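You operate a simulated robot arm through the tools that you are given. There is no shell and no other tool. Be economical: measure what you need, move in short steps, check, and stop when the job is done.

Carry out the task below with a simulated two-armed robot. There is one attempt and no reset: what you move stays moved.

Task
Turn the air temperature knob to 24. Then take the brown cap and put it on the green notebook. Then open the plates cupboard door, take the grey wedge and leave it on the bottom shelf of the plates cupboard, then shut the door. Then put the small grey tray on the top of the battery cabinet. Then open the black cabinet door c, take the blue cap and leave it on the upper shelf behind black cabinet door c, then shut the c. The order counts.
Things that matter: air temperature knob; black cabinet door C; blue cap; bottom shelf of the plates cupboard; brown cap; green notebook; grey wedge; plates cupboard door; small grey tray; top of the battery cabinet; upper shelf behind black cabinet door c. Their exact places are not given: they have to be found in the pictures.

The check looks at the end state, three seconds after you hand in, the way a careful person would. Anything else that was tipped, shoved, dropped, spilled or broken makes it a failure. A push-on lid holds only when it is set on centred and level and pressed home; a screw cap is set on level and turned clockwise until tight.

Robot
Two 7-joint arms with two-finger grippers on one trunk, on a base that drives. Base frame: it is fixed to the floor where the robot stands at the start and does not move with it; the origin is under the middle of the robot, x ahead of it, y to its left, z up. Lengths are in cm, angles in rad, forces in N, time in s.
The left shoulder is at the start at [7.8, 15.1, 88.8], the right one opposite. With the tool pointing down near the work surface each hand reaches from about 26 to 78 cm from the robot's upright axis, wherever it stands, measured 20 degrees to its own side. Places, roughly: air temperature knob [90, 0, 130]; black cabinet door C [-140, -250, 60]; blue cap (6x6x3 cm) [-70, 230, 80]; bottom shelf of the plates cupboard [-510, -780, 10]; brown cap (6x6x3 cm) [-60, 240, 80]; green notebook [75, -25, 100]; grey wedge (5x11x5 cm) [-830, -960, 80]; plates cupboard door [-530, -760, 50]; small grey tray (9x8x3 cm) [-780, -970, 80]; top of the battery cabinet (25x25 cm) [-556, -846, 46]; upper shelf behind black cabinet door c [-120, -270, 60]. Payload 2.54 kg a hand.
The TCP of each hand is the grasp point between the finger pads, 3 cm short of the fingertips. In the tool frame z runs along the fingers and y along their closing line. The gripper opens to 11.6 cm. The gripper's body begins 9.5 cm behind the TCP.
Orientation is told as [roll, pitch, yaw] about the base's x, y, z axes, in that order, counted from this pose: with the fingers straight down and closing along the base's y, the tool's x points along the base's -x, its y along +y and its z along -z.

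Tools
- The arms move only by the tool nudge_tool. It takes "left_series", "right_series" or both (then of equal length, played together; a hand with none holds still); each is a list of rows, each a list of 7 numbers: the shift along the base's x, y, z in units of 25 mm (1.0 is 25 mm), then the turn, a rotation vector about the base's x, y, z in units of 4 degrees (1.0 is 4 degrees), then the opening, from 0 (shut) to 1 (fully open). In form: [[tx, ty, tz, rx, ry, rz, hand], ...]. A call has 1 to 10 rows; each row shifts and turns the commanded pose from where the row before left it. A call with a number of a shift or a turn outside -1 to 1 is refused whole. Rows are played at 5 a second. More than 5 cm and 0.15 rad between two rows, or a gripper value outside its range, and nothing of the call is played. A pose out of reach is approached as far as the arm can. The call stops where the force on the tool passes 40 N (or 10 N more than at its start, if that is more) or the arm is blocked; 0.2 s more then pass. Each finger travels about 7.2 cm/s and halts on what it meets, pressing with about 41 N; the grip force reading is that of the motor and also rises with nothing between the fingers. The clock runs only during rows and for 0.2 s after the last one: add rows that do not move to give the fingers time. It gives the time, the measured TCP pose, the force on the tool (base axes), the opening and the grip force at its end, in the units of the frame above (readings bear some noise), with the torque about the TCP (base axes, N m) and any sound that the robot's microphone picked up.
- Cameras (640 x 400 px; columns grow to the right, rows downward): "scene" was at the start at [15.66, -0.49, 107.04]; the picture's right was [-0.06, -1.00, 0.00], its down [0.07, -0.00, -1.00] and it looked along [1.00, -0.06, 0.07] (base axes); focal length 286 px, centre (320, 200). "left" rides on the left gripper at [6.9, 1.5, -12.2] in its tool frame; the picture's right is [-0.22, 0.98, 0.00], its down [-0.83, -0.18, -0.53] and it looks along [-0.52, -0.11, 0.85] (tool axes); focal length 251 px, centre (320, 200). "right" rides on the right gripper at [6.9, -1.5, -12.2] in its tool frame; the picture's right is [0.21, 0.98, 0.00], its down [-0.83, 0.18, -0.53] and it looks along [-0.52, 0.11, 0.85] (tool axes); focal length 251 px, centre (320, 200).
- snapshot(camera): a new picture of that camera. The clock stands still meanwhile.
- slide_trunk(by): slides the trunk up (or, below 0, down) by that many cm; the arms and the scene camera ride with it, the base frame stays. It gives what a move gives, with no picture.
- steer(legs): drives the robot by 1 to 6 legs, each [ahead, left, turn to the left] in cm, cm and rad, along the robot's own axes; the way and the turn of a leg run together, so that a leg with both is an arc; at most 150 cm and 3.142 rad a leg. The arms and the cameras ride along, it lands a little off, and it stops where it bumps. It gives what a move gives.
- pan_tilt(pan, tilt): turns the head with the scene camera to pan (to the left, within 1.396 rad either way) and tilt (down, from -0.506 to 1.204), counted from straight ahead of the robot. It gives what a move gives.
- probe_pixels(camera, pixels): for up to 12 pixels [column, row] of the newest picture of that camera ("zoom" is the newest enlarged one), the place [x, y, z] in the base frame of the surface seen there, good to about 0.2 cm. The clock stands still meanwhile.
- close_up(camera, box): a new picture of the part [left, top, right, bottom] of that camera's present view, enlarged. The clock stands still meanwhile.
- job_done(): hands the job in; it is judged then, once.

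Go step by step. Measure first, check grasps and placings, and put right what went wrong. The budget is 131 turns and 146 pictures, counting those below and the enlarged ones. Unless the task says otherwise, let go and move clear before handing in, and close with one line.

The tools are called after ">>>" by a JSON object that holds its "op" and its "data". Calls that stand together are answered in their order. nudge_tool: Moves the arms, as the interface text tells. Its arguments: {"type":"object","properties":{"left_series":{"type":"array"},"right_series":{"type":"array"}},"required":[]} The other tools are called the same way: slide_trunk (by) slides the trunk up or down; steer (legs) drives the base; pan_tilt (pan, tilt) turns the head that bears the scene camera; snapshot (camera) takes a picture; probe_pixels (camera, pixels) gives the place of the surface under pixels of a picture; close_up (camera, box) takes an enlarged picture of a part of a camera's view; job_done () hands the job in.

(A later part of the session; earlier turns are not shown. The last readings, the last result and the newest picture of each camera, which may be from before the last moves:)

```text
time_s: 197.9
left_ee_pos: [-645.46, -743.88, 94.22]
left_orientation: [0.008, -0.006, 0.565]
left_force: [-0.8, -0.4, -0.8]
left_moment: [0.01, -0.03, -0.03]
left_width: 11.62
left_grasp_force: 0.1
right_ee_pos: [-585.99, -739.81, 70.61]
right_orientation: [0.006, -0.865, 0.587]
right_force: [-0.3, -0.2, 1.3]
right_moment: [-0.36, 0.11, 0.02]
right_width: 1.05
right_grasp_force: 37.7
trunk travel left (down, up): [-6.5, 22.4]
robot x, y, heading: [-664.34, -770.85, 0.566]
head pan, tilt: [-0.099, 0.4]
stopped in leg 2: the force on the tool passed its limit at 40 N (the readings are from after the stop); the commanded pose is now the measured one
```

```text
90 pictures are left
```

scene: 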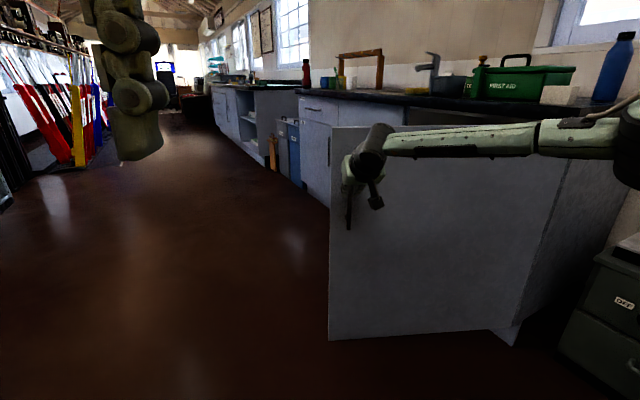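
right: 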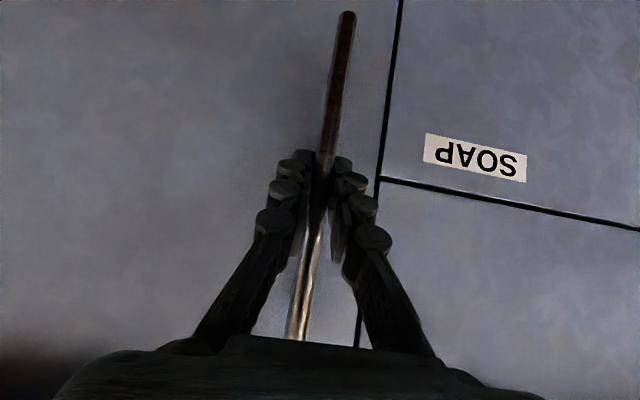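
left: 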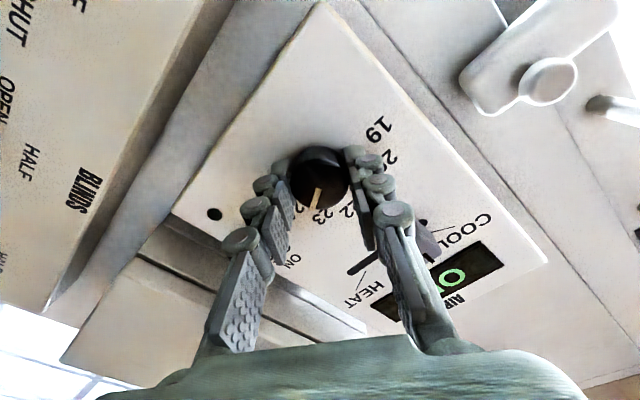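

The door is at about 1.2 rad; the force limit stopped the arc and has relaxed. I add 0.3 more.

>>> {"op": "steer", "data": {"legs": [[-11.6, -12.9, 0.15]]}}

>>> {"op": "steer", "data": {"legs": [[-11.6, -12.9, 0.15]]}}

>>> {"op": "snapshot", "data": {"camera": "right"}}

```text
time_s: 199.8
left_ee_pos: [-651.29, -758.35, 94.19]
left_orientation: [0.006, -0.007, 0.716]
left_force: [-0.5, -0.5, 0.9]
left_moment: [0.03, 0.03, 0.0]
left_width: 11.59
left_grasp_force: 0.2
right_ee_pos: [-592.98, -745.74, 70.71]
right_orientation: [0.009, -0.865, 0.734]
right_force: [12.7, -13.5, 2.5]
right_moment: [-0.4, -0.12, -0.05]
right_width: 1.06
right_grasp_force: 37.8
trunk travel left (down, up): [-6.5, 22.4]
robot x, y, heading: [-666.16, -787.92, 0.712]
head pan, tilt: [-0.099, 0.4]
```

```text
time_s: 201.7
left_ee_pos: [-654.86, -773.73, 94.21]
left_orientation: [0.005, -0.006, 0.866]
left_force: [-0.3, -0.3, -0.4]
left_moment: [0.01, 0.01, -0.02]
left_width: 11.58
left_grasp_force: 0.0
right_ee_pos: [-599.18, -752.69, 70.72]
right_orientation: [0.005, -0.864, 0.884]
right_force: [-4.1, 3.9, -0.7]
right_moment: [-0.09, -0.06, 0.03]
right_width: 1.08
right_grasp_force: 37.5
trunk travel left (down, up): [-6.5, 22.4]
robot x, y, heading: [-665.09, -804.99, 0.862]
head pan, tilt: [-0.099, 0.4]
```

```text
89 pictures are left
```

right: 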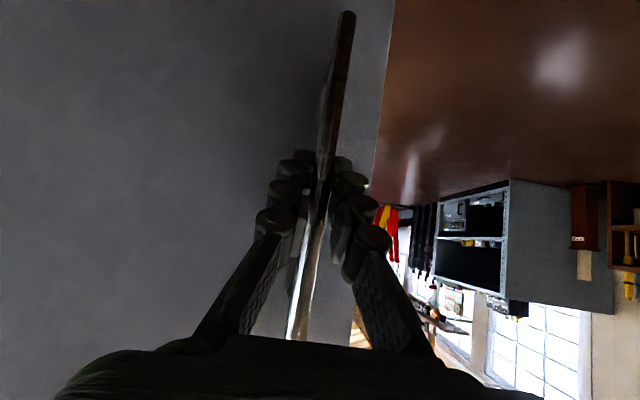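

The door stands at about 86°. I release, back away and bring the right hand to its carrying pose.

>>> {"op": "nudge_tool", "data": {"right_series": [[0, 0, 0, 0, 0, 0, 0.5], [0, 0, 0, 0, 0, 0, 0.5], [-0.6, -0.7, 0, 0, 0, 0, 0.5], [-0.6, -0.7, 0, 0, 0, 0, 0.5], [-0.6, -0.7, 0, 0, 0, 0, 0.5], [-0.6, -0.7, 0, 0, 0, 0, 0.5], [-0.6, -0.7, 0, 0, 0, 0, 0.5], [-0.6, -0.7, 0.5, -0.95, 0.81, 0, 0.5], [-0.6, -0.7, 0.5, -0.95, 0.81, 0, 0.5], [-0.6, -0.7, 0.5, -0.95, 0.81, 0, 0.5]]}}

>>> {"op": "nudge_tool", "data": {"right_series": [[-0.6, -0.7, 0.9, -0.95, 0.81, 0, 1], [-0.6, -0.7, 0.9, -0.95, 0.81, 0, 1], [-0.6, -0.7, 0.9, -0.95, 0.81, 0, 1], [-0.6, -0.7, 0.9, -0.95, 0.81, 0, 1], [-0.6, -0.7, 0.9, -0.95, 0.81, 0, 1], [-0.6, -0.7, 0.9, -0.95, 0.81, 0, 1], [-0.6, -0.7, 0.9, -0.95, 0.81, 0, 1], [-0.6, -0.7, 0.9, 0, 0, 0, 1], [-0.6, -0.7, 0.9, 0, 0, 0, 1]]}}

>>> {"op": "snapshot", "data": {"camera": "scene"}}

```text
time_s: 203.9
left_ee_pos: [-654.83, -773.8, 94.26]
left_orientation: [0.006, -0.004, 0.866]
left_force: [0.9, -0.3, -0.4]
left_moment: [-0.02, 0.02, 0.02]
left_width: 11.59
left_grasp_force: 0.1
right_ee_pos: [-611.03, -766.59, 74.5]
right_orientation: [0.011, -0.602, 0.882]
right_force: [0.0, -0.1, -0.6]
right_moment: [0.01, 0.0, 0.04]
right_width: 5.81
right_grasp_force: 0.0
trunk travel left (down, up): [-6.5, 22.4]
robot x, y, heading: [-665.16, -805.36, 0.868]
head pan, tilt: [-0.099, 0.4]
```

```text
time_s: 205.9
left_ee_pos: [-654.88, -773.68, 94.16]
left_orientation: [0.005, -0.006, 0.865]
left_force: [0.0, -0.7, -0.2]
left_moment: [-0.01, -0.04, -0.02]
left_width: 11.59
left_grasp_force: 0.1
right_ee_pos: [-624.57, -782.19, 94.64]
right_orientation: [0.021, 0.006, 0.878]
right_force: [0.4, -0.2, 0.1]
right_moment: [-0.03, 0.06, 0.02]
right_width: 11.58
right_grasp_force: 0.0
trunk travel left (down, up): [-6.5, 22.4]
robot x, y, heading: [-665.13, -805.27, 0.865]
head pan, tilt: [-0.099, 0.4]
```

```text
88 pictures are left
```

scene: 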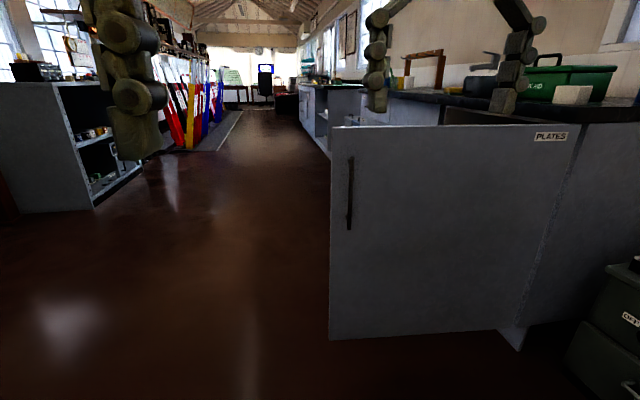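

The door stays open. I turn round to the far table and approach for a look.

>>> {"op": "steer", "data": {"legs": [[0, 0, -3.075], [95, -20, 0]]}}

>>> {"op": "pan_tilt", "data": {"pan": 0, "tilt": 0.4}}

>>> {"op": "snapshot", "data": {"camera": "scene"}}

```text
time_s: 218.2
left_ee_pos: [-743.34, -903.32, 94.22]
left_orientation: [0.009, -0.006, -2.179]
left_force: [-0.2, 0.9, 0.4]
left_moment: [0.0, -0.01, 0.04]
left_width: 11.59
left_grasp_force: 0.1
right_ee_pos: [-774.29, -897.81, 94.58]
right_orientation: [0.021, 0.008, -2.167]
right_force: [0.3, 0.0, 0.4]
right_moment: [-0.01, -0.05, 0.0]
right_width: 11.59
right_grasp_force: 0.1
trunk travel left (down, up): [-6.5, 22.4]
robot x, y, heading: [-736.4, -870.45, -2.186]
head pan, tilt: [-0.099, 0.4]
```

```text
time_s: 218.9
left_ee_pos: [-743.25, -903.36, 94.11]
left_orientation: [0.008, -0.004, -2.179]
left_force: [-0.2, 0.2, 0.9]
left_moment: [0.02, -0.04, 0.0]
left_width: 11.6
left_grasp_force: 0.1
right_ee_pos: [-774.23, -897.77, 94.61]
right_orientation: [0.02, 0.008, -2.168]
right_force: [0.7, -0.5, 0.5]
right_moment: [-0.03, -0.01, -0.01]
right_width: 11.59
right_grasp_force: 0.0
trunk travel left (down, up): [-6.5, 22.4]
robot x, y, heading: [-736.53, -871.06, -2.184]
head pan, tilt: [0.0, 0.4]
```

```text
87 pictures are left
```

scene: 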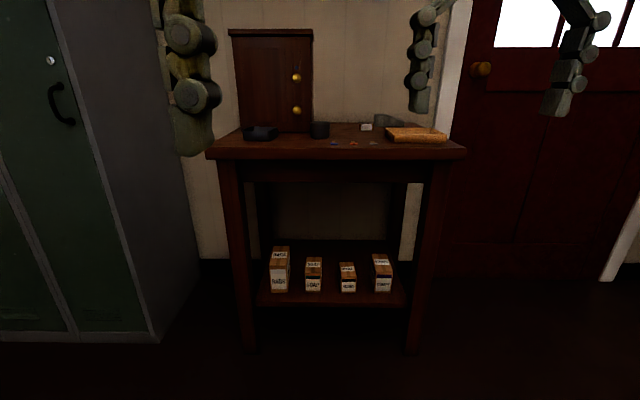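

>>> {"op": "close_up", "data": {"camera": "scene", "box": [210, 90, 470, 170]}}

>>> {"op": "probe_pixels", "data": {"camera": "scene", "pixels": [[259, 130], [259, 127], [386, 118], [382, 124], [400, 120], [318, 130], [366, 127], [410, 130], [212, 152], [460, 152], [330, 140], [270, 80]]}}

```text
2.46 times, centred on (340, 130) of scene
```

zoom: 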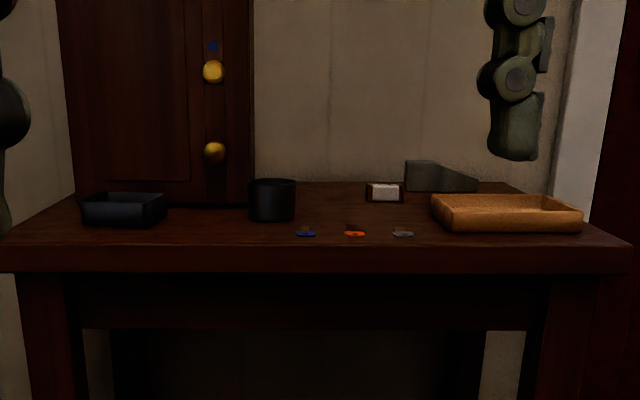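

```text
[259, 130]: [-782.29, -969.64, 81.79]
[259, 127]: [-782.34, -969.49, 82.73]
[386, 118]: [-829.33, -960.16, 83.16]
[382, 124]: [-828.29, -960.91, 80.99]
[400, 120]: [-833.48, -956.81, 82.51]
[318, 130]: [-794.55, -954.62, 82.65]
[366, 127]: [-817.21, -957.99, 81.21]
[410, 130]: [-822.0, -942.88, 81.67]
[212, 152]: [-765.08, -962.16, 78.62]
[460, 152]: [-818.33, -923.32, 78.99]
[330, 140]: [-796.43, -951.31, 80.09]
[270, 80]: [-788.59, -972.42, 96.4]
```

Table top is z≈80; the wedge stands at the back right, tall end left, around (-830,-960), and the dark-grey tray is at the left front, near (-782,-969). I drive nearer for precise probing.

>>> {"op": "steer", "data": {"legs": [[0, 0, -0.03], [52, -6, 0]]}}

>>> {"op": "pan_tilt", "data": {"pan": -0.1, "tilt": 0.55}}

>>> {"op": "snapshot", "data": {"camera": "scene"}}

>>> {"op": "snapshot", "data": {"camera": "right"}}

```text
time_s: 222.3
left_ee_pos: [-780.19, -940.57, 94.2]
left_orientation: [0.008, -0.005, -2.212]
left_force: [0.5, 0.5, 0.3]
left_moment: [0.02, 0.01, -0.03]
left_width: 11.58
left_grasp_force: 0.1
right_ee_pos: [-811.02, -934.09, 94.57]
right_orientation: [0.02, 0.007, -2.2]
right_force: [0.3, 0.4, 0.6]
right_moment: [0.01, -0.01, 0.0]
right_width: 11.59
right_grasp_force: 0.0
trunk travel left (down, up): [-6.5, 22.4]
robot x, y, heading: [-772.01, -908.52, -2.216]
head pan, tilt: [0.0, 0.4]
```

```text
time_s: 223.0
left_ee_pos: [-780.13, -940.63, 94.04]
left_orientation: [0.007, -0.004, -2.213]
left_force: [0.3, 1.1, -0.6]
left_moment: [-0.03, 0.0, 0.04]
left_width: 11.59
left_grasp_force: 0.1
right_ee_pos: [-810.89, -934.23, 94.53]
right_orientation: [0.021, 0.007, -2.202]
right_force: [0.4, 0.2, -0.5]
right_moment: [0.0, -0.03, -0.02]
right_width: 11.61
right_grasp_force: 0.0
trunk travel left (down, up): [-6.5, 22.4]
robot x, y, heading: [-772.15, -908.37, -2.217]
head pan, tilt: [-0.099, 0.55]
```

```text
85 pictures are left
```

scene: 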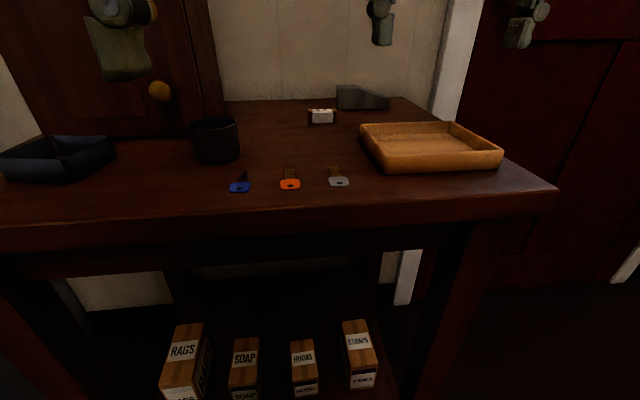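

```text
84 pictures are left
```

right: 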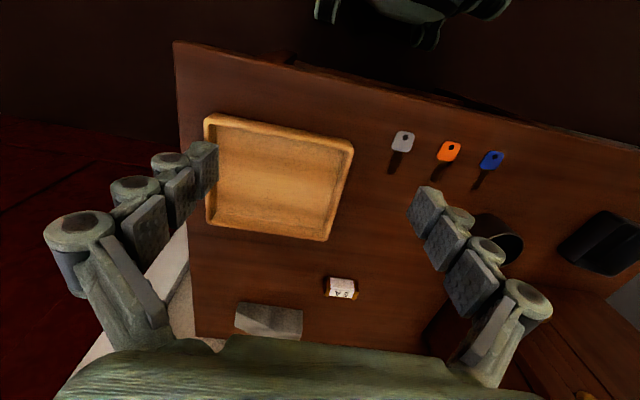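

The wrist camera shows the wedge well, at (268,318), with free table around (385,230). I probe its corners and the neighbours.

>>> {"op": "probe_pixels", "data": {"camera": "right", "pixels": [[237, 306], [300, 310], [268, 306], [270, 330], [298, 333], [238, 330], [325, 240], [208, 215], [328, 290], [385, 235], [205, 320], [350, 150]]}}

>>> {"op": "close_up", "data": {"camera": "scene", "box": [290, 70, 410, 140]}}

>>> {"op": "probe_pixels", "data": {"camera": "scene", "pixels": [[340, 88], [347, 103], [365, 93], [386, 102], [340, 107], [388, 107], [15, 152], [60, 140], [110, 148], [45, 180], [75, 165], [400, 110]]}}

```text
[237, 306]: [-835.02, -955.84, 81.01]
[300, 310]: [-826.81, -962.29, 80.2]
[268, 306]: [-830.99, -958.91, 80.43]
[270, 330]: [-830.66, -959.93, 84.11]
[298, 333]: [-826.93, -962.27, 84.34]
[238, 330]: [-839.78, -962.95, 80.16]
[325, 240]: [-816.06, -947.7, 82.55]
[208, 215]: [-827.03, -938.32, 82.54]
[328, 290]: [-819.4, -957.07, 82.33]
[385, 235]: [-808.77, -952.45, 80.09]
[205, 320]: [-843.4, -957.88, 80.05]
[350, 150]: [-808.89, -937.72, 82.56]
```

```text
5.33 times, centred on (350, 105) of scene
```

zoom: 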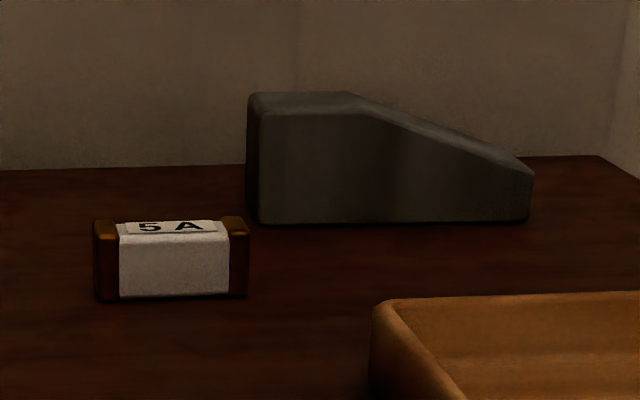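

```text
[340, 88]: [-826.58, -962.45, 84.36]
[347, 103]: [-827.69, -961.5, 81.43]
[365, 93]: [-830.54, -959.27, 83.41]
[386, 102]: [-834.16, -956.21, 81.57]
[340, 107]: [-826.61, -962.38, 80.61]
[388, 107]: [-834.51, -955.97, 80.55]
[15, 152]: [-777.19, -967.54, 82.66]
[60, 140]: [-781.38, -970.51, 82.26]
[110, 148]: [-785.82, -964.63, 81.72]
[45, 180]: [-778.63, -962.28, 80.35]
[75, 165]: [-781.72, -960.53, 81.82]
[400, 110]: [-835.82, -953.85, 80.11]
```

I need the wall's distance behind the wedge, so I probe the wall just above and behind it.

>>> {"op": "probe_pixels", "data": {"camera": "scene", "pixels": [[345, 70], [400, 80], [345, 50], [330, 96], [405, 97], [300, 90], [300, 98], [320, 112]]}}

```text
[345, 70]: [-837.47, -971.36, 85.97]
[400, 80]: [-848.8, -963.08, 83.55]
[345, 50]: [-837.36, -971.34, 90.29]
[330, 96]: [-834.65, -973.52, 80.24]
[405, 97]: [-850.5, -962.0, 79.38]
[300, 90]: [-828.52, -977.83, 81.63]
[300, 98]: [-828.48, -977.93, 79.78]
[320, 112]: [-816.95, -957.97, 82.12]
```

The wall is 8.6 cm behind the wedge, enough for the fingers. I drive 12 cm closer and turn the right hand 90° clockwise, moving above the free table area.

>>> {"op": "steer", "data": {"legs": [[12, 0, 0]]}}

>>> {"op": "nudge_tool", "data": {"right_series": [[0, 0, 0.3, 0, 0, -1, 0.7], [0, 0, 0.3, 0, 0, -1, 0.7], [0, 0, 0, 0, 0, -1, 0.7], [0, 0, 0, 0, 0, -1, 0.7], [0, 0, 0, 0, 0, -1, 0.7], [0, 0, 0, 0, 0, -1, 0.7], [0, 0, 0, 0, 0, -1, 0.7], [0, 0, 0, 0, 0, -1, 0.7], [0, 0, 0, 0, 0, -1, 0.7], [0, 0, 0, 0, 0, -1, 0.7]]}}

>>> {"op": "nudge_tool", "data": {"right_series": [[-0.4, -0.4, 0, 0, 0, -1, 0.7], [-0.4, -0.4, 0, 0, 0, -1, 0.7], [-0.4, -0.4, 0, 0, 0, -1, 0.7], [-0.4, -0.4, 0, 0, 0, -1, 0.7], [-0.4, -0.4, 0, 0, 0, -1, 0.7], [-0.4, -0.4, 0, 0, 0, -1, 0.7], [-0.4, -0.4, 0, 0, 0, -1, 0.7], [-0.4, -0.4, 0, 0, 0, -1, 0.7], [-0.4, -0.4, 0, 0, 0, -1, 0.7], [-0.4, -0.4, 0, 0, 0, -1, 0.7]]}}

>>> {"op": "snapshot", "data": {"camera": "right"}}

```text
time_s: 224.3
left_ee_pos: [-786.45, -948.97, 94.11]
left_orientation: [0.007, -0.005, -2.217]
left_force: [0.5, -0.3, 0.3]
left_moment: [0.05, -0.03, -0.01]
left_width: 11.59
left_grasp_force: 0.0
right_ee_pos: [-817.24, -942.38, 94.4]
right_orientation: [0.019, 0.009, -2.206]
right_force: [0.1, 0.1, 0.2]
right_moment: [0.02, -0.03, -0.04]
right_width: 11.61
right_grasp_force: 0.1
trunk travel left (down, up): [-6.5, 22.4]
robot x, y, heading: [-777.48, -916.78, -2.219]
head pan, tilt: [-0.099, 0.55]
stopped in leg 1: the robot was blocked; the commanded pose is now the measured one
```

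```text
time_s: 226.5
left_ee_pos: [-786.44, -948.92, 94.08]
left_orientation: [0.007, -0.002, -2.217]
left_force: [-0.8, -0.4, 0.5]
left_moment: [0.01, 0.0, -0.03]
left_width: 11.62
left_grasp_force: 0.1
right_ee_pos: [-817.31, -942.47, 95.98]
right_orientation: [0.018, 0.011, -2.905]
right_force: [-0.1, -0.3, 0.0]
right_moment: [0.03, -0.01, 0.03]
right_width: 8.11
right_grasp_force: 0.2
trunk travel left (down, up): [-6.5, 22.4]
robot x, y, heading: [-778.18, -917.16, -2.227]
head pan, tilt: [-0.099, 0.55]
```

```text
time_s: 228.7
left_ee_pos: [-786.47, -949.07, 94.15]
left_orientation: [0.006, -0.005, -2.215]
left_force: [0.5, 0.0, -0.5]
left_moment: [-0.01, -0.01, 0.02]
left_width: 11.62
left_grasp_force: 0.0
right_ee_pos: [-827.22, -952.29, 95.93]
right_orientation: [0.021, 0.008, 2.679]
right_force: [-0.1, 0.0, -0.5]
right_moment: [0.02, -0.01, 0.0]
right_width: 8.11
right_grasp_force: 0.0
trunk travel left (down, up): [-6.5, 22.4]
robot x, y, heading: [-777.91, -916.74, -2.213]
head pan, tilt: [-0.099, 0.55]
```

```text
82 pictures are left
```

right: 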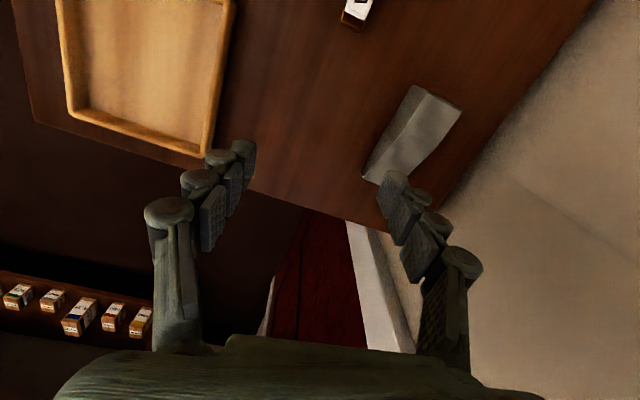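

The base touched the table; I back off 1 cm and re-probe the wedge from this wrist view before moving.

>>> {"op": "steer", "data": {"legs": [[-1, 0, 0]]}}

>>> {"op": "snapshot", "data": {"camera": "right"}}

>>> {"op": "probe_pixels", "data": {"camera": "right", "pixels": [[413, 86], [460, 108], [388, 133], [440, 145], [363, 178], [436, 100], [412, 125]]}}

```text
time_s: 229.5
left_ee_pos: [-785.74, -948.16, 93.95]
left_orientation: [0.008, -0.004, -2.218]
left_force: [-0.2, 0.2, 0.4]
left_moment: [0.0, -0.01, 0.04]
left_width: 11.62
left_grasp_force: 0.1
right_ee_pos: [-826.64, -951.52, 96.0]
right_orientation: [0.022, 0.008, 2.681]
right_force: [0.7, 1.0, 0.2]
right_moment: [0.01, 0.0, 0.03]
right_width: 8.12
right_grasp_force: 0.1
trunk travel left (down, up): [-6.5, 22.4]
robot x, y, heading: [-777.51, -915.84, -2.222]
head pan, tilt: [-0.099, 0.55]
```

```text
81 pictures are left
```

right: 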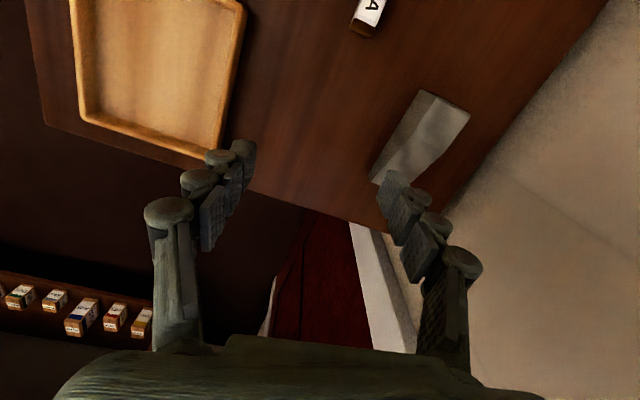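

```text
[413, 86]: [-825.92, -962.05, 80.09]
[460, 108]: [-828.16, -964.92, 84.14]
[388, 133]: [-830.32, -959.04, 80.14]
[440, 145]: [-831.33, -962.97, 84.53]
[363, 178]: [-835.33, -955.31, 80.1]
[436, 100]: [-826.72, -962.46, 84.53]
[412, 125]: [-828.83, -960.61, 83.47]
```

The wedge has not moved. I move above it, then look before descending.

>>> {"op": "nudge_tool", "data": {"right_series": [[-0.325, -0.856, 0, 0, 0, -0.62, 0.7], [-0.325, -0.856, 0, 0, 0, -0.62, 0.7], [-0.325, -0.856, 0, 0, 0, -0.62, 0.7], [-0.325, -0.856, 0, 0, 0, -0.62, 0.7], [-0.325, -0.856, 0, 0, 0, -0.62, 0.7], [0, 0, -0.8, 0, 0, 0, 0.7], [0, 0, -0.8, 0, 0, 0, 0.7], [0, 0, 0, 0, 0, 0, 0.7]]}}

>>> {"op": "snapshot", "data": {"camera": "right"}}

>>> {"op": "close_up", "data": {"camera": "scene", "box": [290, 30, 450, 140]}}

```text
time_s: 231.3
left_ee_pos: [-785.87, -948.08, 94.12]
left_orientation: [0.006, -0.004, -2.216]
left_force: [-0.1, 0.6, 0.2]
left_moment: [0.01, -0.02, 0.01]
left_width: 11.59
left_grasp_force: 0.1
right_ee_pos: [-828.06, -960.01, 90.74]
right_orientation: [0.02, 0.009, 2.464]
right_force: [0.4, 0.8, 0.7]
right_moment: [-0.03, 0.03, -0.01]
right_width: 8.12
right_grasp_force: 0.0
right hand out of reach, approached as far as the arm can: row 4, 5
trunk travel left (down, up): [-6.5, 22.4]
robot x, y, heading: [-777.63, -915.62, -2.222]
head pan, tilt: [-0.099, 0.55]
```

```text
80 pictures are left
```

right: 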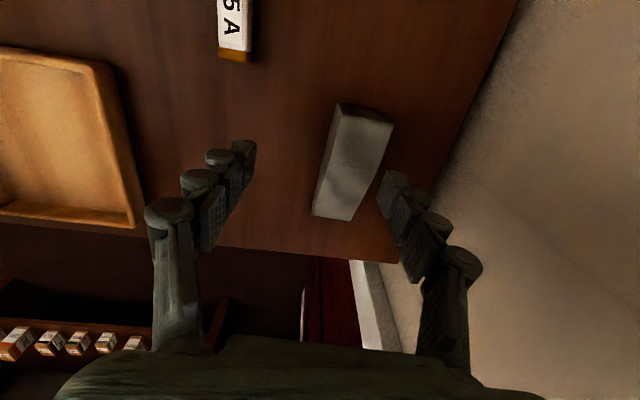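

```text
3.64 times, centred on (370, 85) of scene
```

zoom: 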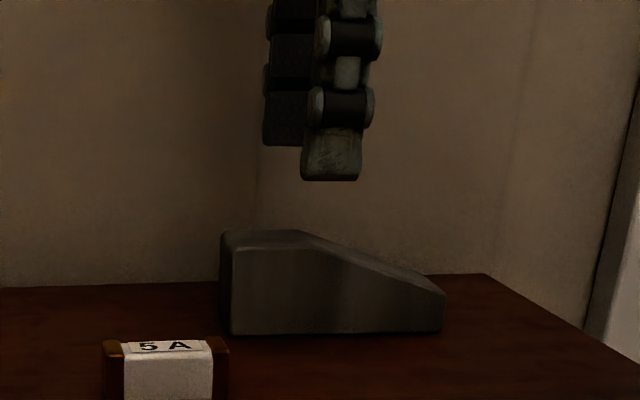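

The hand is at its reach limit; raising the trunk straightens the geometry. I raise 14 cm, then finish the move and come down.

>>> {"op": "slide_trunk", "data": {"by": 14}}

>>> {"op": "nudge_tool", "data": {"right_series": [[-0.5, -0.44, -0.8, 0, 0, 0, 0.7], [-0.5, -0.44, -0.8, 0, 0, 0, 0.7], [0, 0, -0.8, 0, 0, 0, 0.7], [0, 0, -0.8, 0, 0, 0, 0.7], [0, 0, -0.8, 0, 0, 0, 0.7], [0, 0, -0.8, 0, 0, 0, 0.7], [0, 0, -0.8, 0, 0, 0, 0.7]]}}

>>> {"op": "snapshot", "data": {"camera": "right"}}

```text
time_s: 232.9
left_ee_pos: [-785.88, -948.2, 108.1]
left_orientation: [0.009, -0.003, -2.215]
left_force: [0.1, -0.1, 0.4]
left_moment: [-0.04, -0.04, 0.02]
left_width: 11.6
left_grasp_force: 0.0
right_ee_pos: [-828.08, -960.14, 104.68]
right_orientation: [0.02, 0.008, 2.464]
right_force: [-1.1, 0.7, -0.4]
right_moment: [0.02, -0.01, 0.01]
right_width: 8.12
right_grasp_force: 0.0
trunk travel left (down, up): [-20.5, 8.4]
robot x, y, heading: [-777.62, -915.91, -2.222]
head pan, tilt: [-0.099, 0.55]
```

```text
time_s: 234.6
left_ee_pos: [-785.98, -948.36, 108.18]
left_orientation: [0.008, -0.003, -2.218]
left_force: [-0.4, -0.8, 0.5]
left_moment: [0.01, -0.01, 0.0]
left_width: 11.6
left_grasp_force: 0.0
right_ee_pos: [-830.39, -962.35, 90.58]
right_orientation: [0.019, 0.011, 2.463]
right_force: [-0.6, -0.1, -1.0]
right_moment: [0.02, 0.02, -0.05]
right_width: 8.11
right_grasp_force: 0.0
trunk travel left (down, up): [-20.5, 8.4]
robot x, y, heading: [-777.69, -916.03, -2.216]
head pan, tilt: [-0.099, 0.55]
```

```text
78 pictures are left
```

right: 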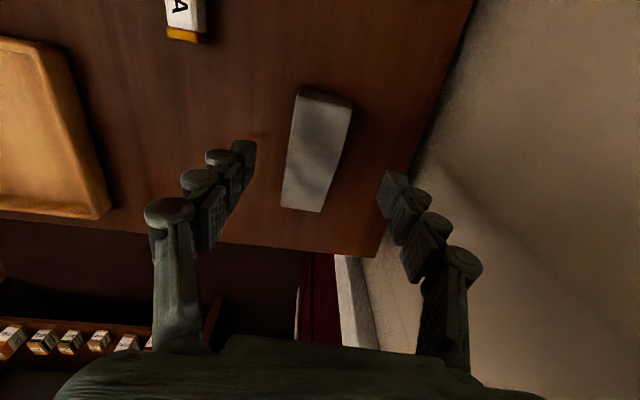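

The wedge lies between the fingers. I descend to z≈83.7 and close.

>>> {"op": "nudge_tool", "data": {"right_series": [[0, 0, -0.92, 0, 0, 0, 0.7], [0, 0, -0.92, 0, 0, 0, 0.7], [0, 0, -0.92, 0, 0, 0, 0.7], [0, 0, 0, 0, 0, 0, 0.7]]}}

>>> {"op": "nudge_tool", "data": {"right_series": [[0, 0, 0, 0, 0, 0, 0.2], [0, 0, 0, 0, 0, 0, 0.2], [0, 0, 0, 0, 0, 0, 0.2], [0, 0, 0, 0, 0, 0, 0.2]]}}

>>> {"op": "snapshot", "data": {"camera": "right"}}

```text
time_s: 235.6
left_ee_pos: [-785.86, -948.16, 108.07]
left_orientation: [0.007, -0.003, -2.216]
left_force: [-0.4, -0.4, 0.2]
left_moment: [0.0, 0.0, -0.04]
left_width: 11.6
left_grasp_force: 0.0
right_ee_pos: [-830.69, -962.32, 84.05]
right_orientation: [0.021, 0.008, 2.464]
right_force: [-0.6, -0.2, 0.4]
right_moment: [0.03, -0.02, 0.02]
right_width: 8.13
right_grasp_force: 0.0
trunk travel left (down, up): [-20.5, 8.4]
robot x, y, heading: [-777.24, -915.79, -2.217]
head pan, tilt: [-0.099, 0.55]
```

```text
time_s: 236.6
left_ee_pos: [-785.99, -948.1, 108.15]
left_orientation: [0.007, -0.005, -2.217]
left_force: [0.2, -0.5, -0.1]
left_moment: [-0.01, -0.01, -0.01]
left_width: 11.59
left_grasp_force: 0.1
right_ee_pos: [-830.52, -962.31, 83.98]
right_orientation: [0.021, 0.009, 2.465]
right_force: [-0.3, -0.2, 1.0]
right_moment: [0.06, -0.02, -0.08]
right_width: 4.11
right_grasp_force: 41.0
trunk travel left (down, up): [-20.5, 8.4]
robot x, y, heading: [-777.47, -915.7, -2.221]
head pan, tilt: [-0.099, 0.55]
```

```text
77 pictures are left
```

right: 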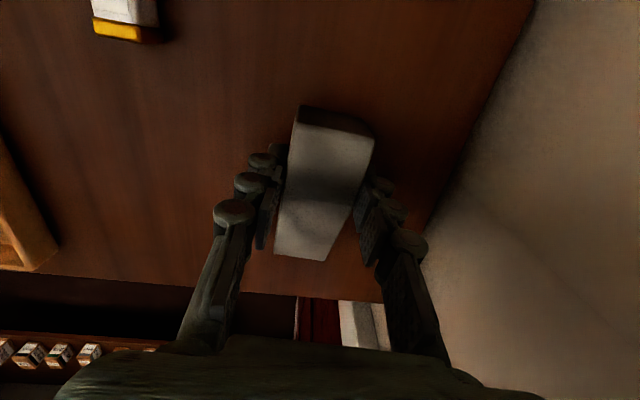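

The wedge is held (4.1 cm). I lift it, bring it to the free table area while turning 90°, so I can set it down and regrasp with a tilted hand.

>>> {"op": "nudge_tool", "data": {"right_series": [[0, 0, 0.8, 0, 0, 0, 0.2], [0, 0, 0.8, 0, 0, 0, 0.2], [0, 0, 0.8, 0, 0, 0, 0.2], [0.4, 0.08, 0, 0, 0, 1, 0.2], [0.4, 0.08, 0, 0, 0, 1, 0.2], [0.4, 0.08, 0, 0, 0, 1, 0.2], [0.4, 0.08, 0, 0, 0, 1, 0.2], [0.4, 0.08, 0, 0, 0, 1, 0.2], [0.4, 0.08, 0, 0, 0, 1, 0.2], [0.4, 0.08, 0, 0, 0, 1, 0.2]]}}

>>> {"op": "nudge_tool", "data": {"right_series": [[0.4, 0.08, 0, 0, 0, 1, 0.2], [0.4, 0.08, 0, 0, 0, 1, 0.2], [0.4, 0.08, 0, 0, 0, 1, 0.2], [0.4, 0.08, 0, 0, 0, 1, 0.2], [0.4, 0.08, 0, 0, 0, 1, 0.2], [0.4, 0.08, 0, 0, 0, 1, 0.2], [0.4, 0.08, 0, 0, 0, 1, 0.2], [0.4, 0.08, 0, 0, 0, 1, 0.2], [0.4, 0.08, 0, 0, 0, 1, 0.2], [0.4, 0.08, 0, 0, 0, 1, 0.2]]}}

>>> {"op": "nudge_tool", "data": {"right_series": [[0.4, 0.08, 0, 0, 0, 1, 0.2], [0.4, 0.08, 0, 0, 0, 1, 0.2], [0.4, 0.08, 0, 0, 0, 1, 0.2], [0.4, 0.08, 0, 0, 0, 1, 0.2], [0, 0, 0, 0, 0, 1, 0.2], [0, 0, 0, 0, 0, 1, 0.2]]}}

>>> {"op": "snapshot", "data": {"camera": "right"}}

>>> {"op": "snapshot", "data": {"camera": "scene"}}

```text
time_s: 238.8
left_ee_pos: [-786.04, -948.16, 108.09]
left_orientation: [0.006, -0.003, -2.216]
left_force: [-0.7, 0.9, 0.2]
left_moment: [0.01, 0.0, -0.02]
left_width: 11.61
left_grasp_force: 0.1
right_ee_pos: [-823.42, -960.82, 89.95]
right_orientation: [0.02, 0.011, 2.953]
right_force: [0.2, 0.4, -0.8]
right_moment: [0.01, -0.05, -0.02]
right_width: 4.08
right_grasp_force: 41.1
trunk travel left (down, up): [-20.5, 8.4]
robot x, y, heading: [-777.25, -916.16, -2.224]
head pan, tilt: [-0.099, 0.55]
```

```text
time_s: 240.9
left_ee_pos: [-785.93, -948.2, 108.15]
left_orientation: [0.005, -0.003, -2.216]
left_force: [-0.4, -0.2, 0.3]
left_moment: [0.0, 0.0, 0.03]
left_width: 11.59
left_grasp_force: 0.0
right_ee_pos: [-813.67, -958.7, 89.77]
right_orientation: [0.019, 0.009, -2.63]
right_force: [-0.3, -0.1, -1.0]
right_moment: [-0.01, 0.0, 0.02]
right_width: 4.08
right_grasp_force: 41.1
trunk travel left (down, up): [-20.5, 8.4]
robot x, y, heading: [-777.43, -916.23, -2.222]
head pan, tilt: [-0.099, 0.55]
```

```text
time_s: 242.3
left_ee_pos: [-785.79, -948.17, 108.11]
left_orientation: [0.007, -0.002, -2.217]
left_force: [0.4, -0.1, 0.3]
left_moment: [0.01, 0.01, 0.01]
left_width: 11.61
left_grasp_force: 0.1
right_ee_pos: [-809.41, -958.07, 89.87]
right_orientation: [0.021, 0.011, -2.211]
right_force: [0.3, 0.0, -1.7]
right_moment: [-0.01, -0.04, 0.01]
right_width: 4.06
right_grasp_force: 40.8
trunk travel left (down, up): [-20.5, 8.4]
robot x, y, heading: [-777.53, -916.0, -2.219]
head pan, tilt: [-0.099, 0.55]
```

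```text
76 pictures are left
```

right: 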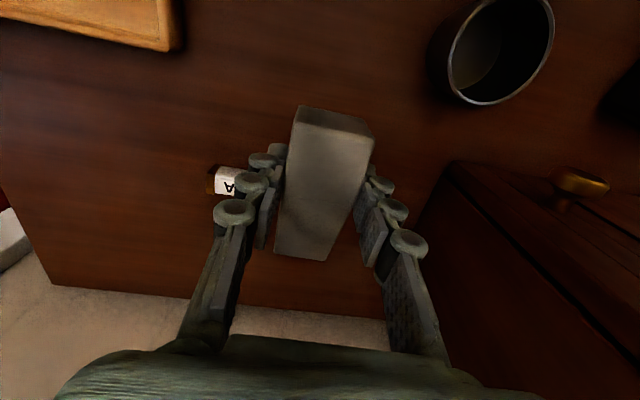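

```text
75 pictures are left
```

scene: 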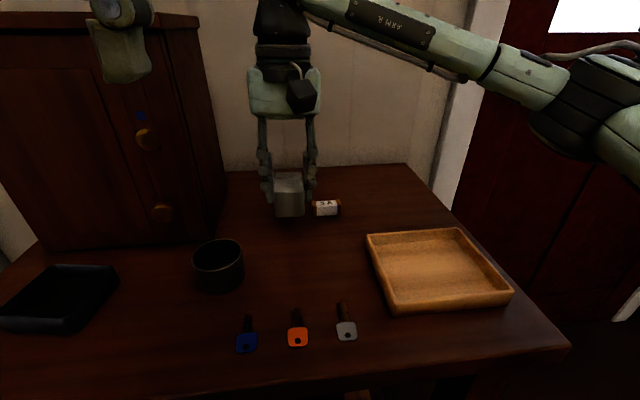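

The wedge hangs over the free spot, but the right finger is near the fuse box; I check the key tags' and fuse box's positions first.

>>> {"op": "probe_pixels", "data": {"camera": "scene", "pixels": [[298, 312], [345, 303], [298, 330], [315, 210], [340, 208], [325, 215], [218, 245], [243, 262], [205, 225]]}}

```text
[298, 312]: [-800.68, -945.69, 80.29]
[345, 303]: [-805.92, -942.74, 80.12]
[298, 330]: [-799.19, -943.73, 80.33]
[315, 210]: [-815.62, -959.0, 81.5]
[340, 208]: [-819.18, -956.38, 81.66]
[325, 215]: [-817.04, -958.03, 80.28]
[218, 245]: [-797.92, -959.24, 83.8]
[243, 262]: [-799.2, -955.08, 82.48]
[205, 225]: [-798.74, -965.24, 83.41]
```

I shift 3 cm towards me and lower the wedge onto the table.

>>> {"op": "nudge_tool", "data": {"right_series": [[0.72, 0.96, 0, 0, 0, 0, 0.2], [0, 0, -0.8, 0, 0, 0, 0.2], [0, 0, -0.8, 0, 0, 0, 0.2], [0, 0, -0.6, 0, 0, 0, 0.2], [0, 0, -0.1, 0, 0, 0, 0.2], [0, 0, -0.06, 0, 0, 0, 0.2]]}}

>>> {"op": "close_up", "data": {"camera": "scene", "box": [220, 120, 380, 290]}}

```text
time_s: 243.8
left_ee_pos: [-785.82, -948.09, 108.02]
left_orientation: [0.007, -0.006, -2.215]
left_force: [0.2, -0.5, 0.5]
left_moment: [0.01, 0.03, -0.02]
left_width: 11.61
left_grasp_force: 0.1
right_ee_pos: [-807.71, -955.54, 84.0]
right_orientation: [0.021, 0.006, -2.215]
right_force: [-2.1, 0.5, 18.9]
right_moment: [0.85, -0.01, 0.09]
right_width: 4.05
right_grasp_force: 40.6
trunk travel left (down, up): [-20.5, 8.4]
robot x, y, heading: [-777.6, -915.59, -2.218]
head pan, tilt: [-0.099, 0.55]
```

```text
2.35 times, centred on (300, 205) of scene
```

zoom: 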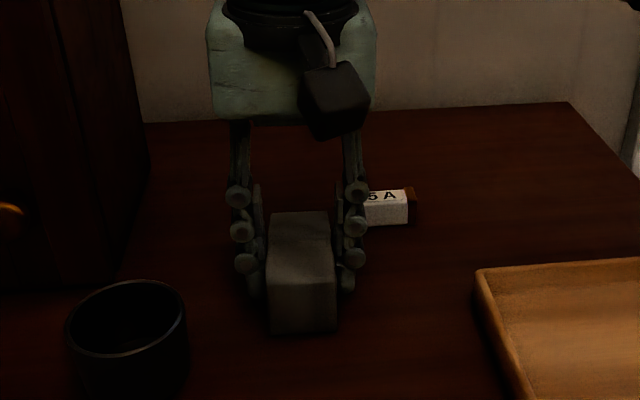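

Contact felt (19 N). I release, lift, back the base off 14 cm, and tilt the hand 45°.

>>> {"op": "nudge_tool", "data": {"right_series": [[0, 0, 0, 0, 0, 0, 0.55], [0, 0, 0, 0, 0, 0, 0.55], [0, 0, 0.5, 0, 0, 0, 0.55], [0, 0, 1, 0, 0, 0, 0.55], [0, 0, 1, 0, 0, 0, 0.55], [0, 0, 1, 0, 0, 0, 0.55]]}}

>>> {"op": "steer", "data": {"legs": [[-14, 0, 0]]}}

>>> {"op": "nudge_tool", "data": {"right_series": [[0, 0, 0, -1, 0.75, 0, 0.55], [0, 0, 0, -1, 0.75, 0, 0.55], [0, 0, 0, -1, 0.75, 0, 0.55], [0, 0, 0, -1, 0.75, 0, 0.55], [0, 0, 0, -1, 0.75, 0, 0.55], [0, 0, 0, -1, 0.75, 0, 0.55], [0, 0, 0, -1, 0.75, 0, 0.55], [0, 0, 0, -1, 0.75, 0, 0.55], [0, 0, 0, -1, 0.75, 0, 0.55]]}}

>>> {"op": "snapshot", "data": {"camera": "right"}}

>>> {"op": "snapshot", "data": {"camera": "scene"}}

```text
time_s: 245.2
left_ee_pos: [-785.88, -948.21, 108.07]
left_orientation: [0.007, -0.003, -2.217]
left_force: [0.4, -0.3, 0.1]
left_moment: [0.02, -0.02, 0.0]
left_width: 11.6
left_grasp_force: 0.0
right_ee_pos: [-807.82, -955.52, 92.59]
right_orientation: [0.019, 0.009, -2.213]
right_force: [0.5, -0.2, 0.0]
right_moment: [-0.03, -0.03, -0.01]
right_width: 6.37
right_grasp_force: 0.0
trunk travel left (down, up): [-20.5, 8.4]
robot x, y, heading: [-777.51, -915.7, -2.223]
head pan, tilt: [-0.099, 0.55]
```

```text
time_s: 246.5
left_ee_pos: [-777.52, -937.28, 108.16]
left_orientation: [0.007, -0.003, -2.217]
left_force: [0.3, 0.3, -0.7]
left_moment: [0.01, 0.02, 0.06]
left_width: 11.6
left_grasp_force: 0.2
right_ee_pos: [-799.42, -944.57, 92.6]
right_orientation: [0.019, 0.01, -2.213]
right_force: [0.7, 1.1, 0.0]
right_moment: [-0.04, 0.03, -0.01]
right_width: 6.39
right_grasp_force: 0.0
trunk travel left (down, up): [-20.5, 8.4]
robot x, y, heading: [-769.24, -904.89, -2.218]
head pan, tilt: [-0.099, 0.55]
```

```text
time_s: 248.5
left_ee_pos: [-777.62, -937.27, 108.13]
left_orientation: [0.009, -0.005, -2.218]
left_force: [0.7, 0.3, -0.9]
left_moment: [-0.03, -0.01, 0.03]
left_width: 11.61
left_grasp_force: 0.0
right_ee_pos: [-799.39, -944.68, 92.53]
right_orientation: [0.02, -0.777, -2.214]
right_force: [1.0, -0.1, 0.8]
right_moment: [0.01, -0.04, -0.05]
right_width: 6.4
right_grasp_force: 0.1
trunk travel left (down, up): [-20.5, 8.4]
robot x, y, heading: [-769.2, -905.2, -2.221]
head pan, tilt: [-0.099, 0.55]
```

```text
73 pictures are left
```

right: 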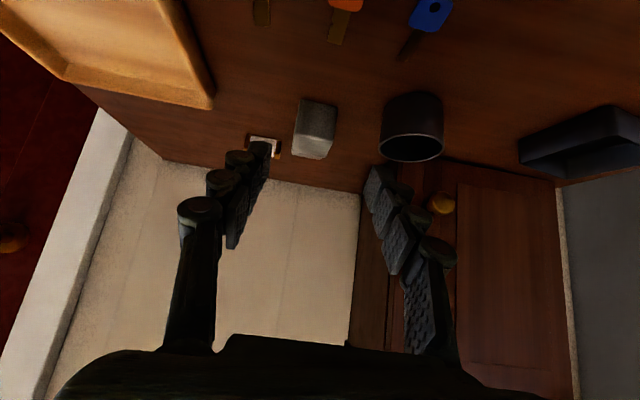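

```text
72 pictures are left
```

scene: 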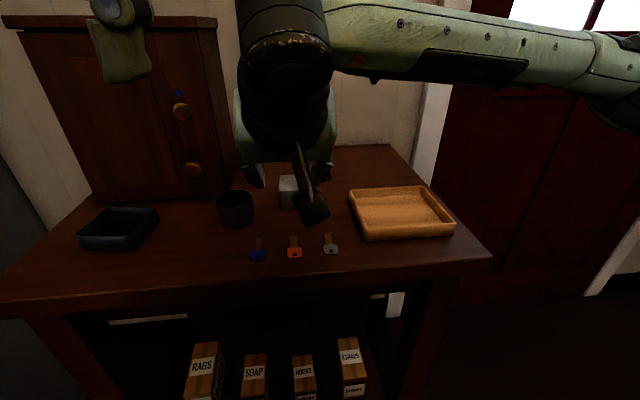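

Everything is aligned laterally. I move forward and then down along the tilt to the wedge at (-807.8,-955.5).

>>> {"op": "nudge_tool", "data": {"right_series": [[-0.552, -0.736, 0, 0, 0, 0, 0.55], [-0.552, -0.736, 0, 0, 0, 0, 0.55], [-0.552, -0.736, -0.9, 0, 0, 0, 0.55], [-0.552, -0.736, -0.9, 0, 0, 0, 0.55], [-0.552, -0.736, -0.9, 0, 0, 0, 0.55], [0, 0, 0, 0, 0, 0, 0.55]]}}

>>> {"op": "snapshot", "data": {"camera": "right"}}

```text
time_s: 249.9
left_ee_pos: [-777.69, -937.3, 108.13]
left_orientation: [0.007, -0.003, -2.216]
left_force: [0.3, -0.8, 0.1]
left_moment: [0.02, -0.02, -0.02]
left_width: 11.62
left_grasp_force: 0.1
right_ee_pos: [-806.38, -953.96, 85.78]
right_orientation: [0.018, -0.776, -2.213]
right_force: [0.2, 0.1, -0.1]
right_moment: [0.04, -0.02, 0.01]
right_width: 6.39
right_grasp_force: 0.1
trunk travel left (down, up): [-20.5, 8.4]
robot x, y, heading: [-769.18, -904.99, -2.226]
head pan, tilt: [-0.099, 0.55]
```

```text
71 pictures are left
```

right: 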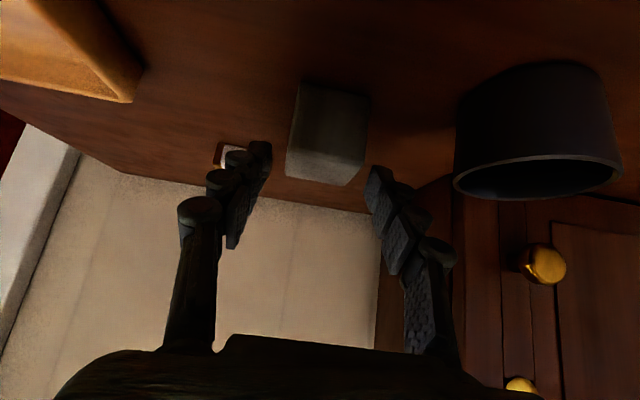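

Lined up. I go the last 2 cm and close.

>>> {"op": "nudge_tool", "data": {"right_series": [[-0.5, -0.65, -0.9, 0, 0, 0, 0.55], [0, 0, 0, 0, 0, 0, 0.55], [0, 0, 0, 0, 0, 0, 0.2], [0, 0, 0, 0, 0, 0, 0.2], [0, 0, 0, 0, 0, 0, 0.2], [0, 0, 0, 0, 0, 0, 0.2]]}}

>>> {"op": "nudge_tool", "data": {"right_series": [[0, 0, 1, 0, 0, 0, 0.2], [0, 0, 1, 0, 0, 0, 0.2], [0.6, 0.8, 0.8, 0, 0, 0, 0.2], [0.6, 0.8, 0.8, 0, 0, 0, 0.2], [0.6, 0.8, 0.8, 0, 0, 0, 0.2], [0.6, 0.8, 0.8, 0, 0, 0, 0.2]]}}

>>> {"op": "snapshot", "data": {"camera": "right"}}

>>> {"op": "snapshot", "data": {"camera": "scene"}}

```text
time_s: 251.3
left_ee_pos: [-777.54, -937.39, 108.13]
left_orientation: [0.009, -0.003, -2.217]
left_force: [-0.9, 0.0, 0.1]
left_moment: [0.0, 0.03, 0.01]
left_width: 11.62
left_grasp_force: 0.1
right_ee_pos: [-807.62, -955.61, 83.48]
right_orientation: [0.019, -0.777, -2.213]
right_force: [0.2, -0.3, -0.2]
right_moment: [-0.04, 0.09, -0.02]
right_width: 4.09
right_grasp_force: 40.8
trunk travel left (down, up): [-20.5, 8.4]
robot x, y, heading: [-769.26, -905.0, -2.217]
head pan, tilt: [-0.099, 0.55]
```

```text
time_s: 252.7
left_ee_pos: [-777.45, -937.22, 108.21]
left_orientation: [0.008, -0.004, -2.216]
left_force: [0.6, -0.3, -0.2]
left_moment: [0.01, -0.04, 0.02]
left_width: 11.6
left_grasp_force: 0.0
right_ee_pos: [-801.6, -947.37, 96.68]
right_orientation: [0.02, -0.777, -2.213]
right_force: [-0.8, -0.4, -1.5]
right_moment: [0.02, -0.05, 0.0]
right_width: 4.08
right_grasp_force: 40.4
trunk travel left (down, up): [-20.5, 8.4]
robot x, y, heading: [-769.22, -905.31, -2.22]
head pan, tilt: [-0.099, 0.55]
```

```text
70 pictures are left
```

right: 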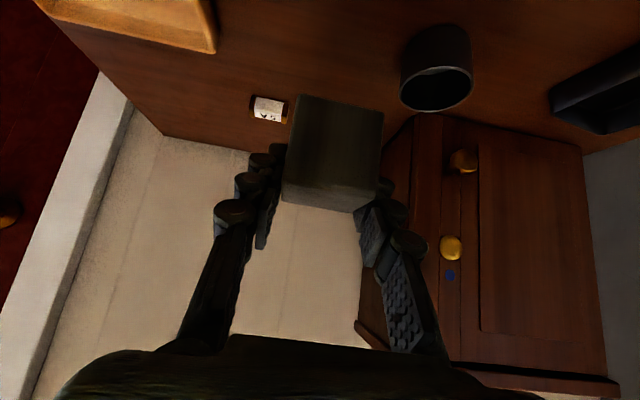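

```text
69 pictures are left
```

scene: 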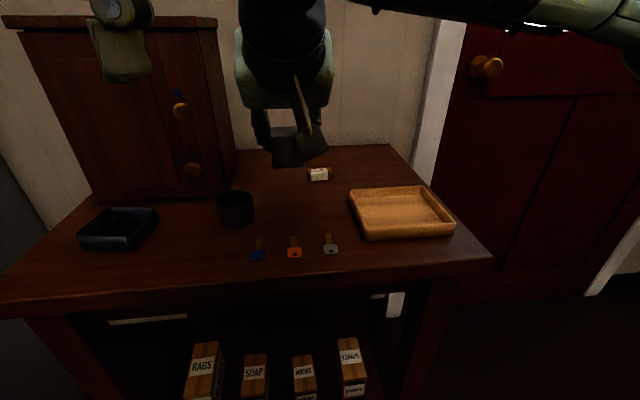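

The wedge is held at the tilt, flat. I drive backwards along the corridor to before the cupboard and turn to face it, staying clear of the open door.

>>> {"op": "steer", "data": {"legs": [[-145, -10, 0], [-145, -10, 0], [0, 0, 1.578]]}}

>>> {"op": "pan_tilt", "data": {"pan": -0.05, "tilt": 0.55}}

>>> {"op": "snapshot", "data": {"camera": "scene"}}

```text
time_s: 270.8
left_ee_pos: [-577.61, -666.75, 108.17]
left_orientation: [0.006, -0.005, -0.596]
left_force: [0.5, 0.2, -0.7]
left_moment: [0.01, 0.01, -0.01]
left_width: 11.6
left_grasp_force: 0.0
right_ee_pos: [-566.26, -690.27, 96.66]
right_orientation: [0.019, -0.776, -0.593]
right_force: [-0.5, 0.1, -1.3]
right_moment: [0.0, 0.01, -0.03]
right_width: 4.08
right_grasp_force: 41.1
trunk travel left (down, up): [-20.5, 8.4]
robot x, y, heading: [-610.22, -659.89, -0.603]
head pan, tilt: [-0.099, 0.55]
```

```text
time_s: 271.4
left_ee_pos: [-577.47, -666.76, 108.08]
left_orientation: [0.007, -0.004, -0.595]
left_force: [0.4, 0.0, 0.1]
left_moment: [0.03, 0.0, 0.02]
left_width: 11.6
left_grasp_force: 0.0
right_ee_pos: [-566.32, -690.46, 96.76]
right_orientation: [0.02, -0.774, -0.595]
right_force: [0.8, 0.2, -0.1]
right_moment: [-0.01, -0.03, 0.01]
right_width: 4.09
right_grasp_force: 41.3
trunk travel left (down, up): [-20.5, 8.4]
robot x, y, heading: [-610.32, -660.15, -0.607]
head pan, tilt: [-0.051, 0.55]
```

```text
68 pictures are left
```

scene: 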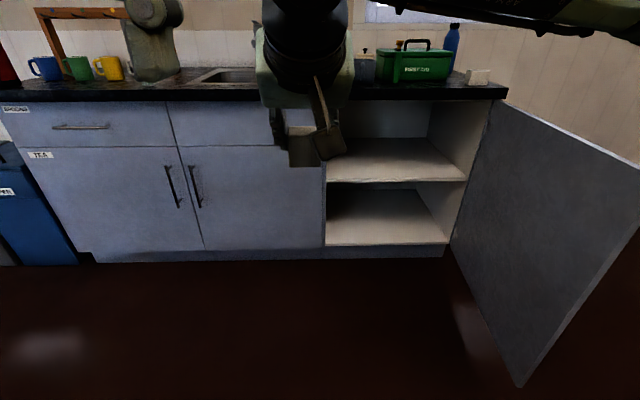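

The cupboard is open: empty, with a bottom shelf and a middle shelf. I probe its geometry.

>>> {"op": "probe_pixels", "data": {"camera": "scene", "pixels": [[335, 240], [430, 238], [380, 215], [380, 230], [340, 182], [460, 178], [400, 155], [328, 215], [445, 220], [520, 380], [380, 190], [410, 200]]}}

```text
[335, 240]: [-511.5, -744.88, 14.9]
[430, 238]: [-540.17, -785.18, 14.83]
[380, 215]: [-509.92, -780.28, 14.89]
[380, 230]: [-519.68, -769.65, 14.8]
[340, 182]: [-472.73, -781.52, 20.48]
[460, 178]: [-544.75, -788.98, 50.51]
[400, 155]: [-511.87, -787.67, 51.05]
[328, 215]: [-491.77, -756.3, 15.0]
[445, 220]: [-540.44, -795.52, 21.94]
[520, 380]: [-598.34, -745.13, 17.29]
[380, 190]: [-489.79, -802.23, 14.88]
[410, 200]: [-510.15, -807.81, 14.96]
```

Bottom shelf z=14.9, its front at D≈38, mid shelf above at z≈49. I lower the trunk, correct heading and drive in, staying left of the open door.

>>> {"op": "slide_trunk", "data": {"by": -20.4}}

>>> {"op": "steer", "data": {"legs": [[0, 0, -0.026], [66, -11, 0]]}}

>>> {"op": "nudge_tool", "data": {"right_series": [[-0.3, -0.4, -1, 0, 0, 0, 0.2], [-0.3, -0.4, -1, 0, 0, 0, 0.2], [-0.3, -0.4, -1, 0, 0, 0, 0.2], [-0.3, -0.4, -1, 0, 0, 0, 0.2], [-0.3, -0.4, -1, 0, 0, 0, 0.2], [-0.3, -0.4, -1, 0, 0, 0, 0.2], [-0.3, -0.4, -1, 0, 0, 0, 0.2], [-0.3, -0.4, -1, 0, 0, 0, 0.2], [-0.3, -0.4, -1, 0, 0, 0, 0.2], [-0.3, -0.4, -1, 0, 0, 0, 0.2]]}}

>>> {"op": "snapshot", "data": {"camera": "scene"}}

```text
time_s: 273.6
left_ee_pos: [-577.65, -666.83, 87.76]
left_orientation: [0.006, -0.004, -0.596]
left_force: [-0.2, 0.0, 0.6]
left_moment: [-0.02, 0.0, 0.0]
left_width: 11.6
left_grasp_force: 0.1
right_ee_pos: [-566.18, -690.45, 76.33]
right_orientation: [0.019, -0.773, -0.596]
right_force: [0.6, -0.3, -1.7]
right_moment: [0.02, -0.01, 0.03]
right_width: 4.08
right_grasp_force: 41.2
trunk travel left (down, up): [-0.1, 28.8]
robot x, y, heading: [-610.53, -660.27, -0.601]
head pan, tilt: [-0.051, 0.55]
```

```text
time_s: 277.7
left_ee_pos: [-530.32, -715.82, 87.71]
left_orientation: [0.006, -0.003, -0.629]
left_force: [-0.3, -0.1, 0.2]
left_moment: [0.01, -0.02, 0.02]
left_width: 11.58
left_grasp_force: 0.1
right_ee_pos: [-519.9, -739.67, 76.25]
right_orientation: [0.02, -0.775, -0.628]
right_force: [-0.1, -0.2, -0.9]
right_moment: [0.03, 0.01, 0.01]
right_width: 4.05
right_grasp_force: 41.2
trunk travel left (down, up): [-0.1, 28.8]
robot x, y, heading: [-562.94, -707.82, -0.633]
head pan, tilt: [-0.051, 0.55]
```

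```text
time_s: 279.9
left_ee_pos: [-530.38, -715.95, 87.73]
left_orientation: [0.008, -0.002, -0.628]
left_force: [-0.3, 0.7, -0.5]
left_moment: [-0.04, 0.0, 0.0]
left_width: 11.62
left_grasp_force: 0.1
right_ee_pos: [-527.21, -749.91, 51.3]
right_orientation: [0.019, -0.776, -0.624]
right_force: [-0.1, 1.1, -1.4]
right_moment: [-0.02, 0.03, 0.0]
right_width: 4.07
right_grasp_force: 40.9
trunk travel left (down, up): [-0.1, 28.8]
robot x, y, heading: [-562.75, -708.08, -0.632]
head pan, tilt: [-0.051, 0.55]
```

```text
67 pictures are left
```

scene: 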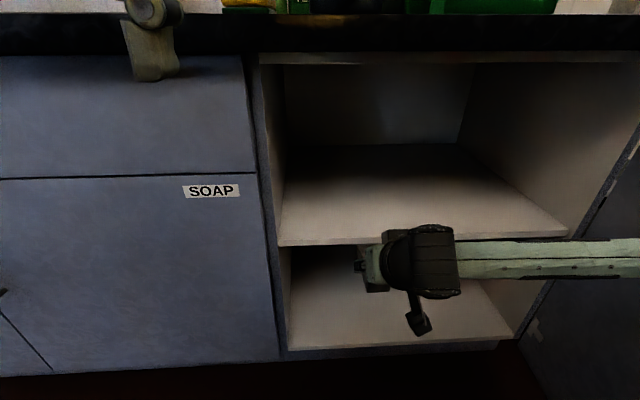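

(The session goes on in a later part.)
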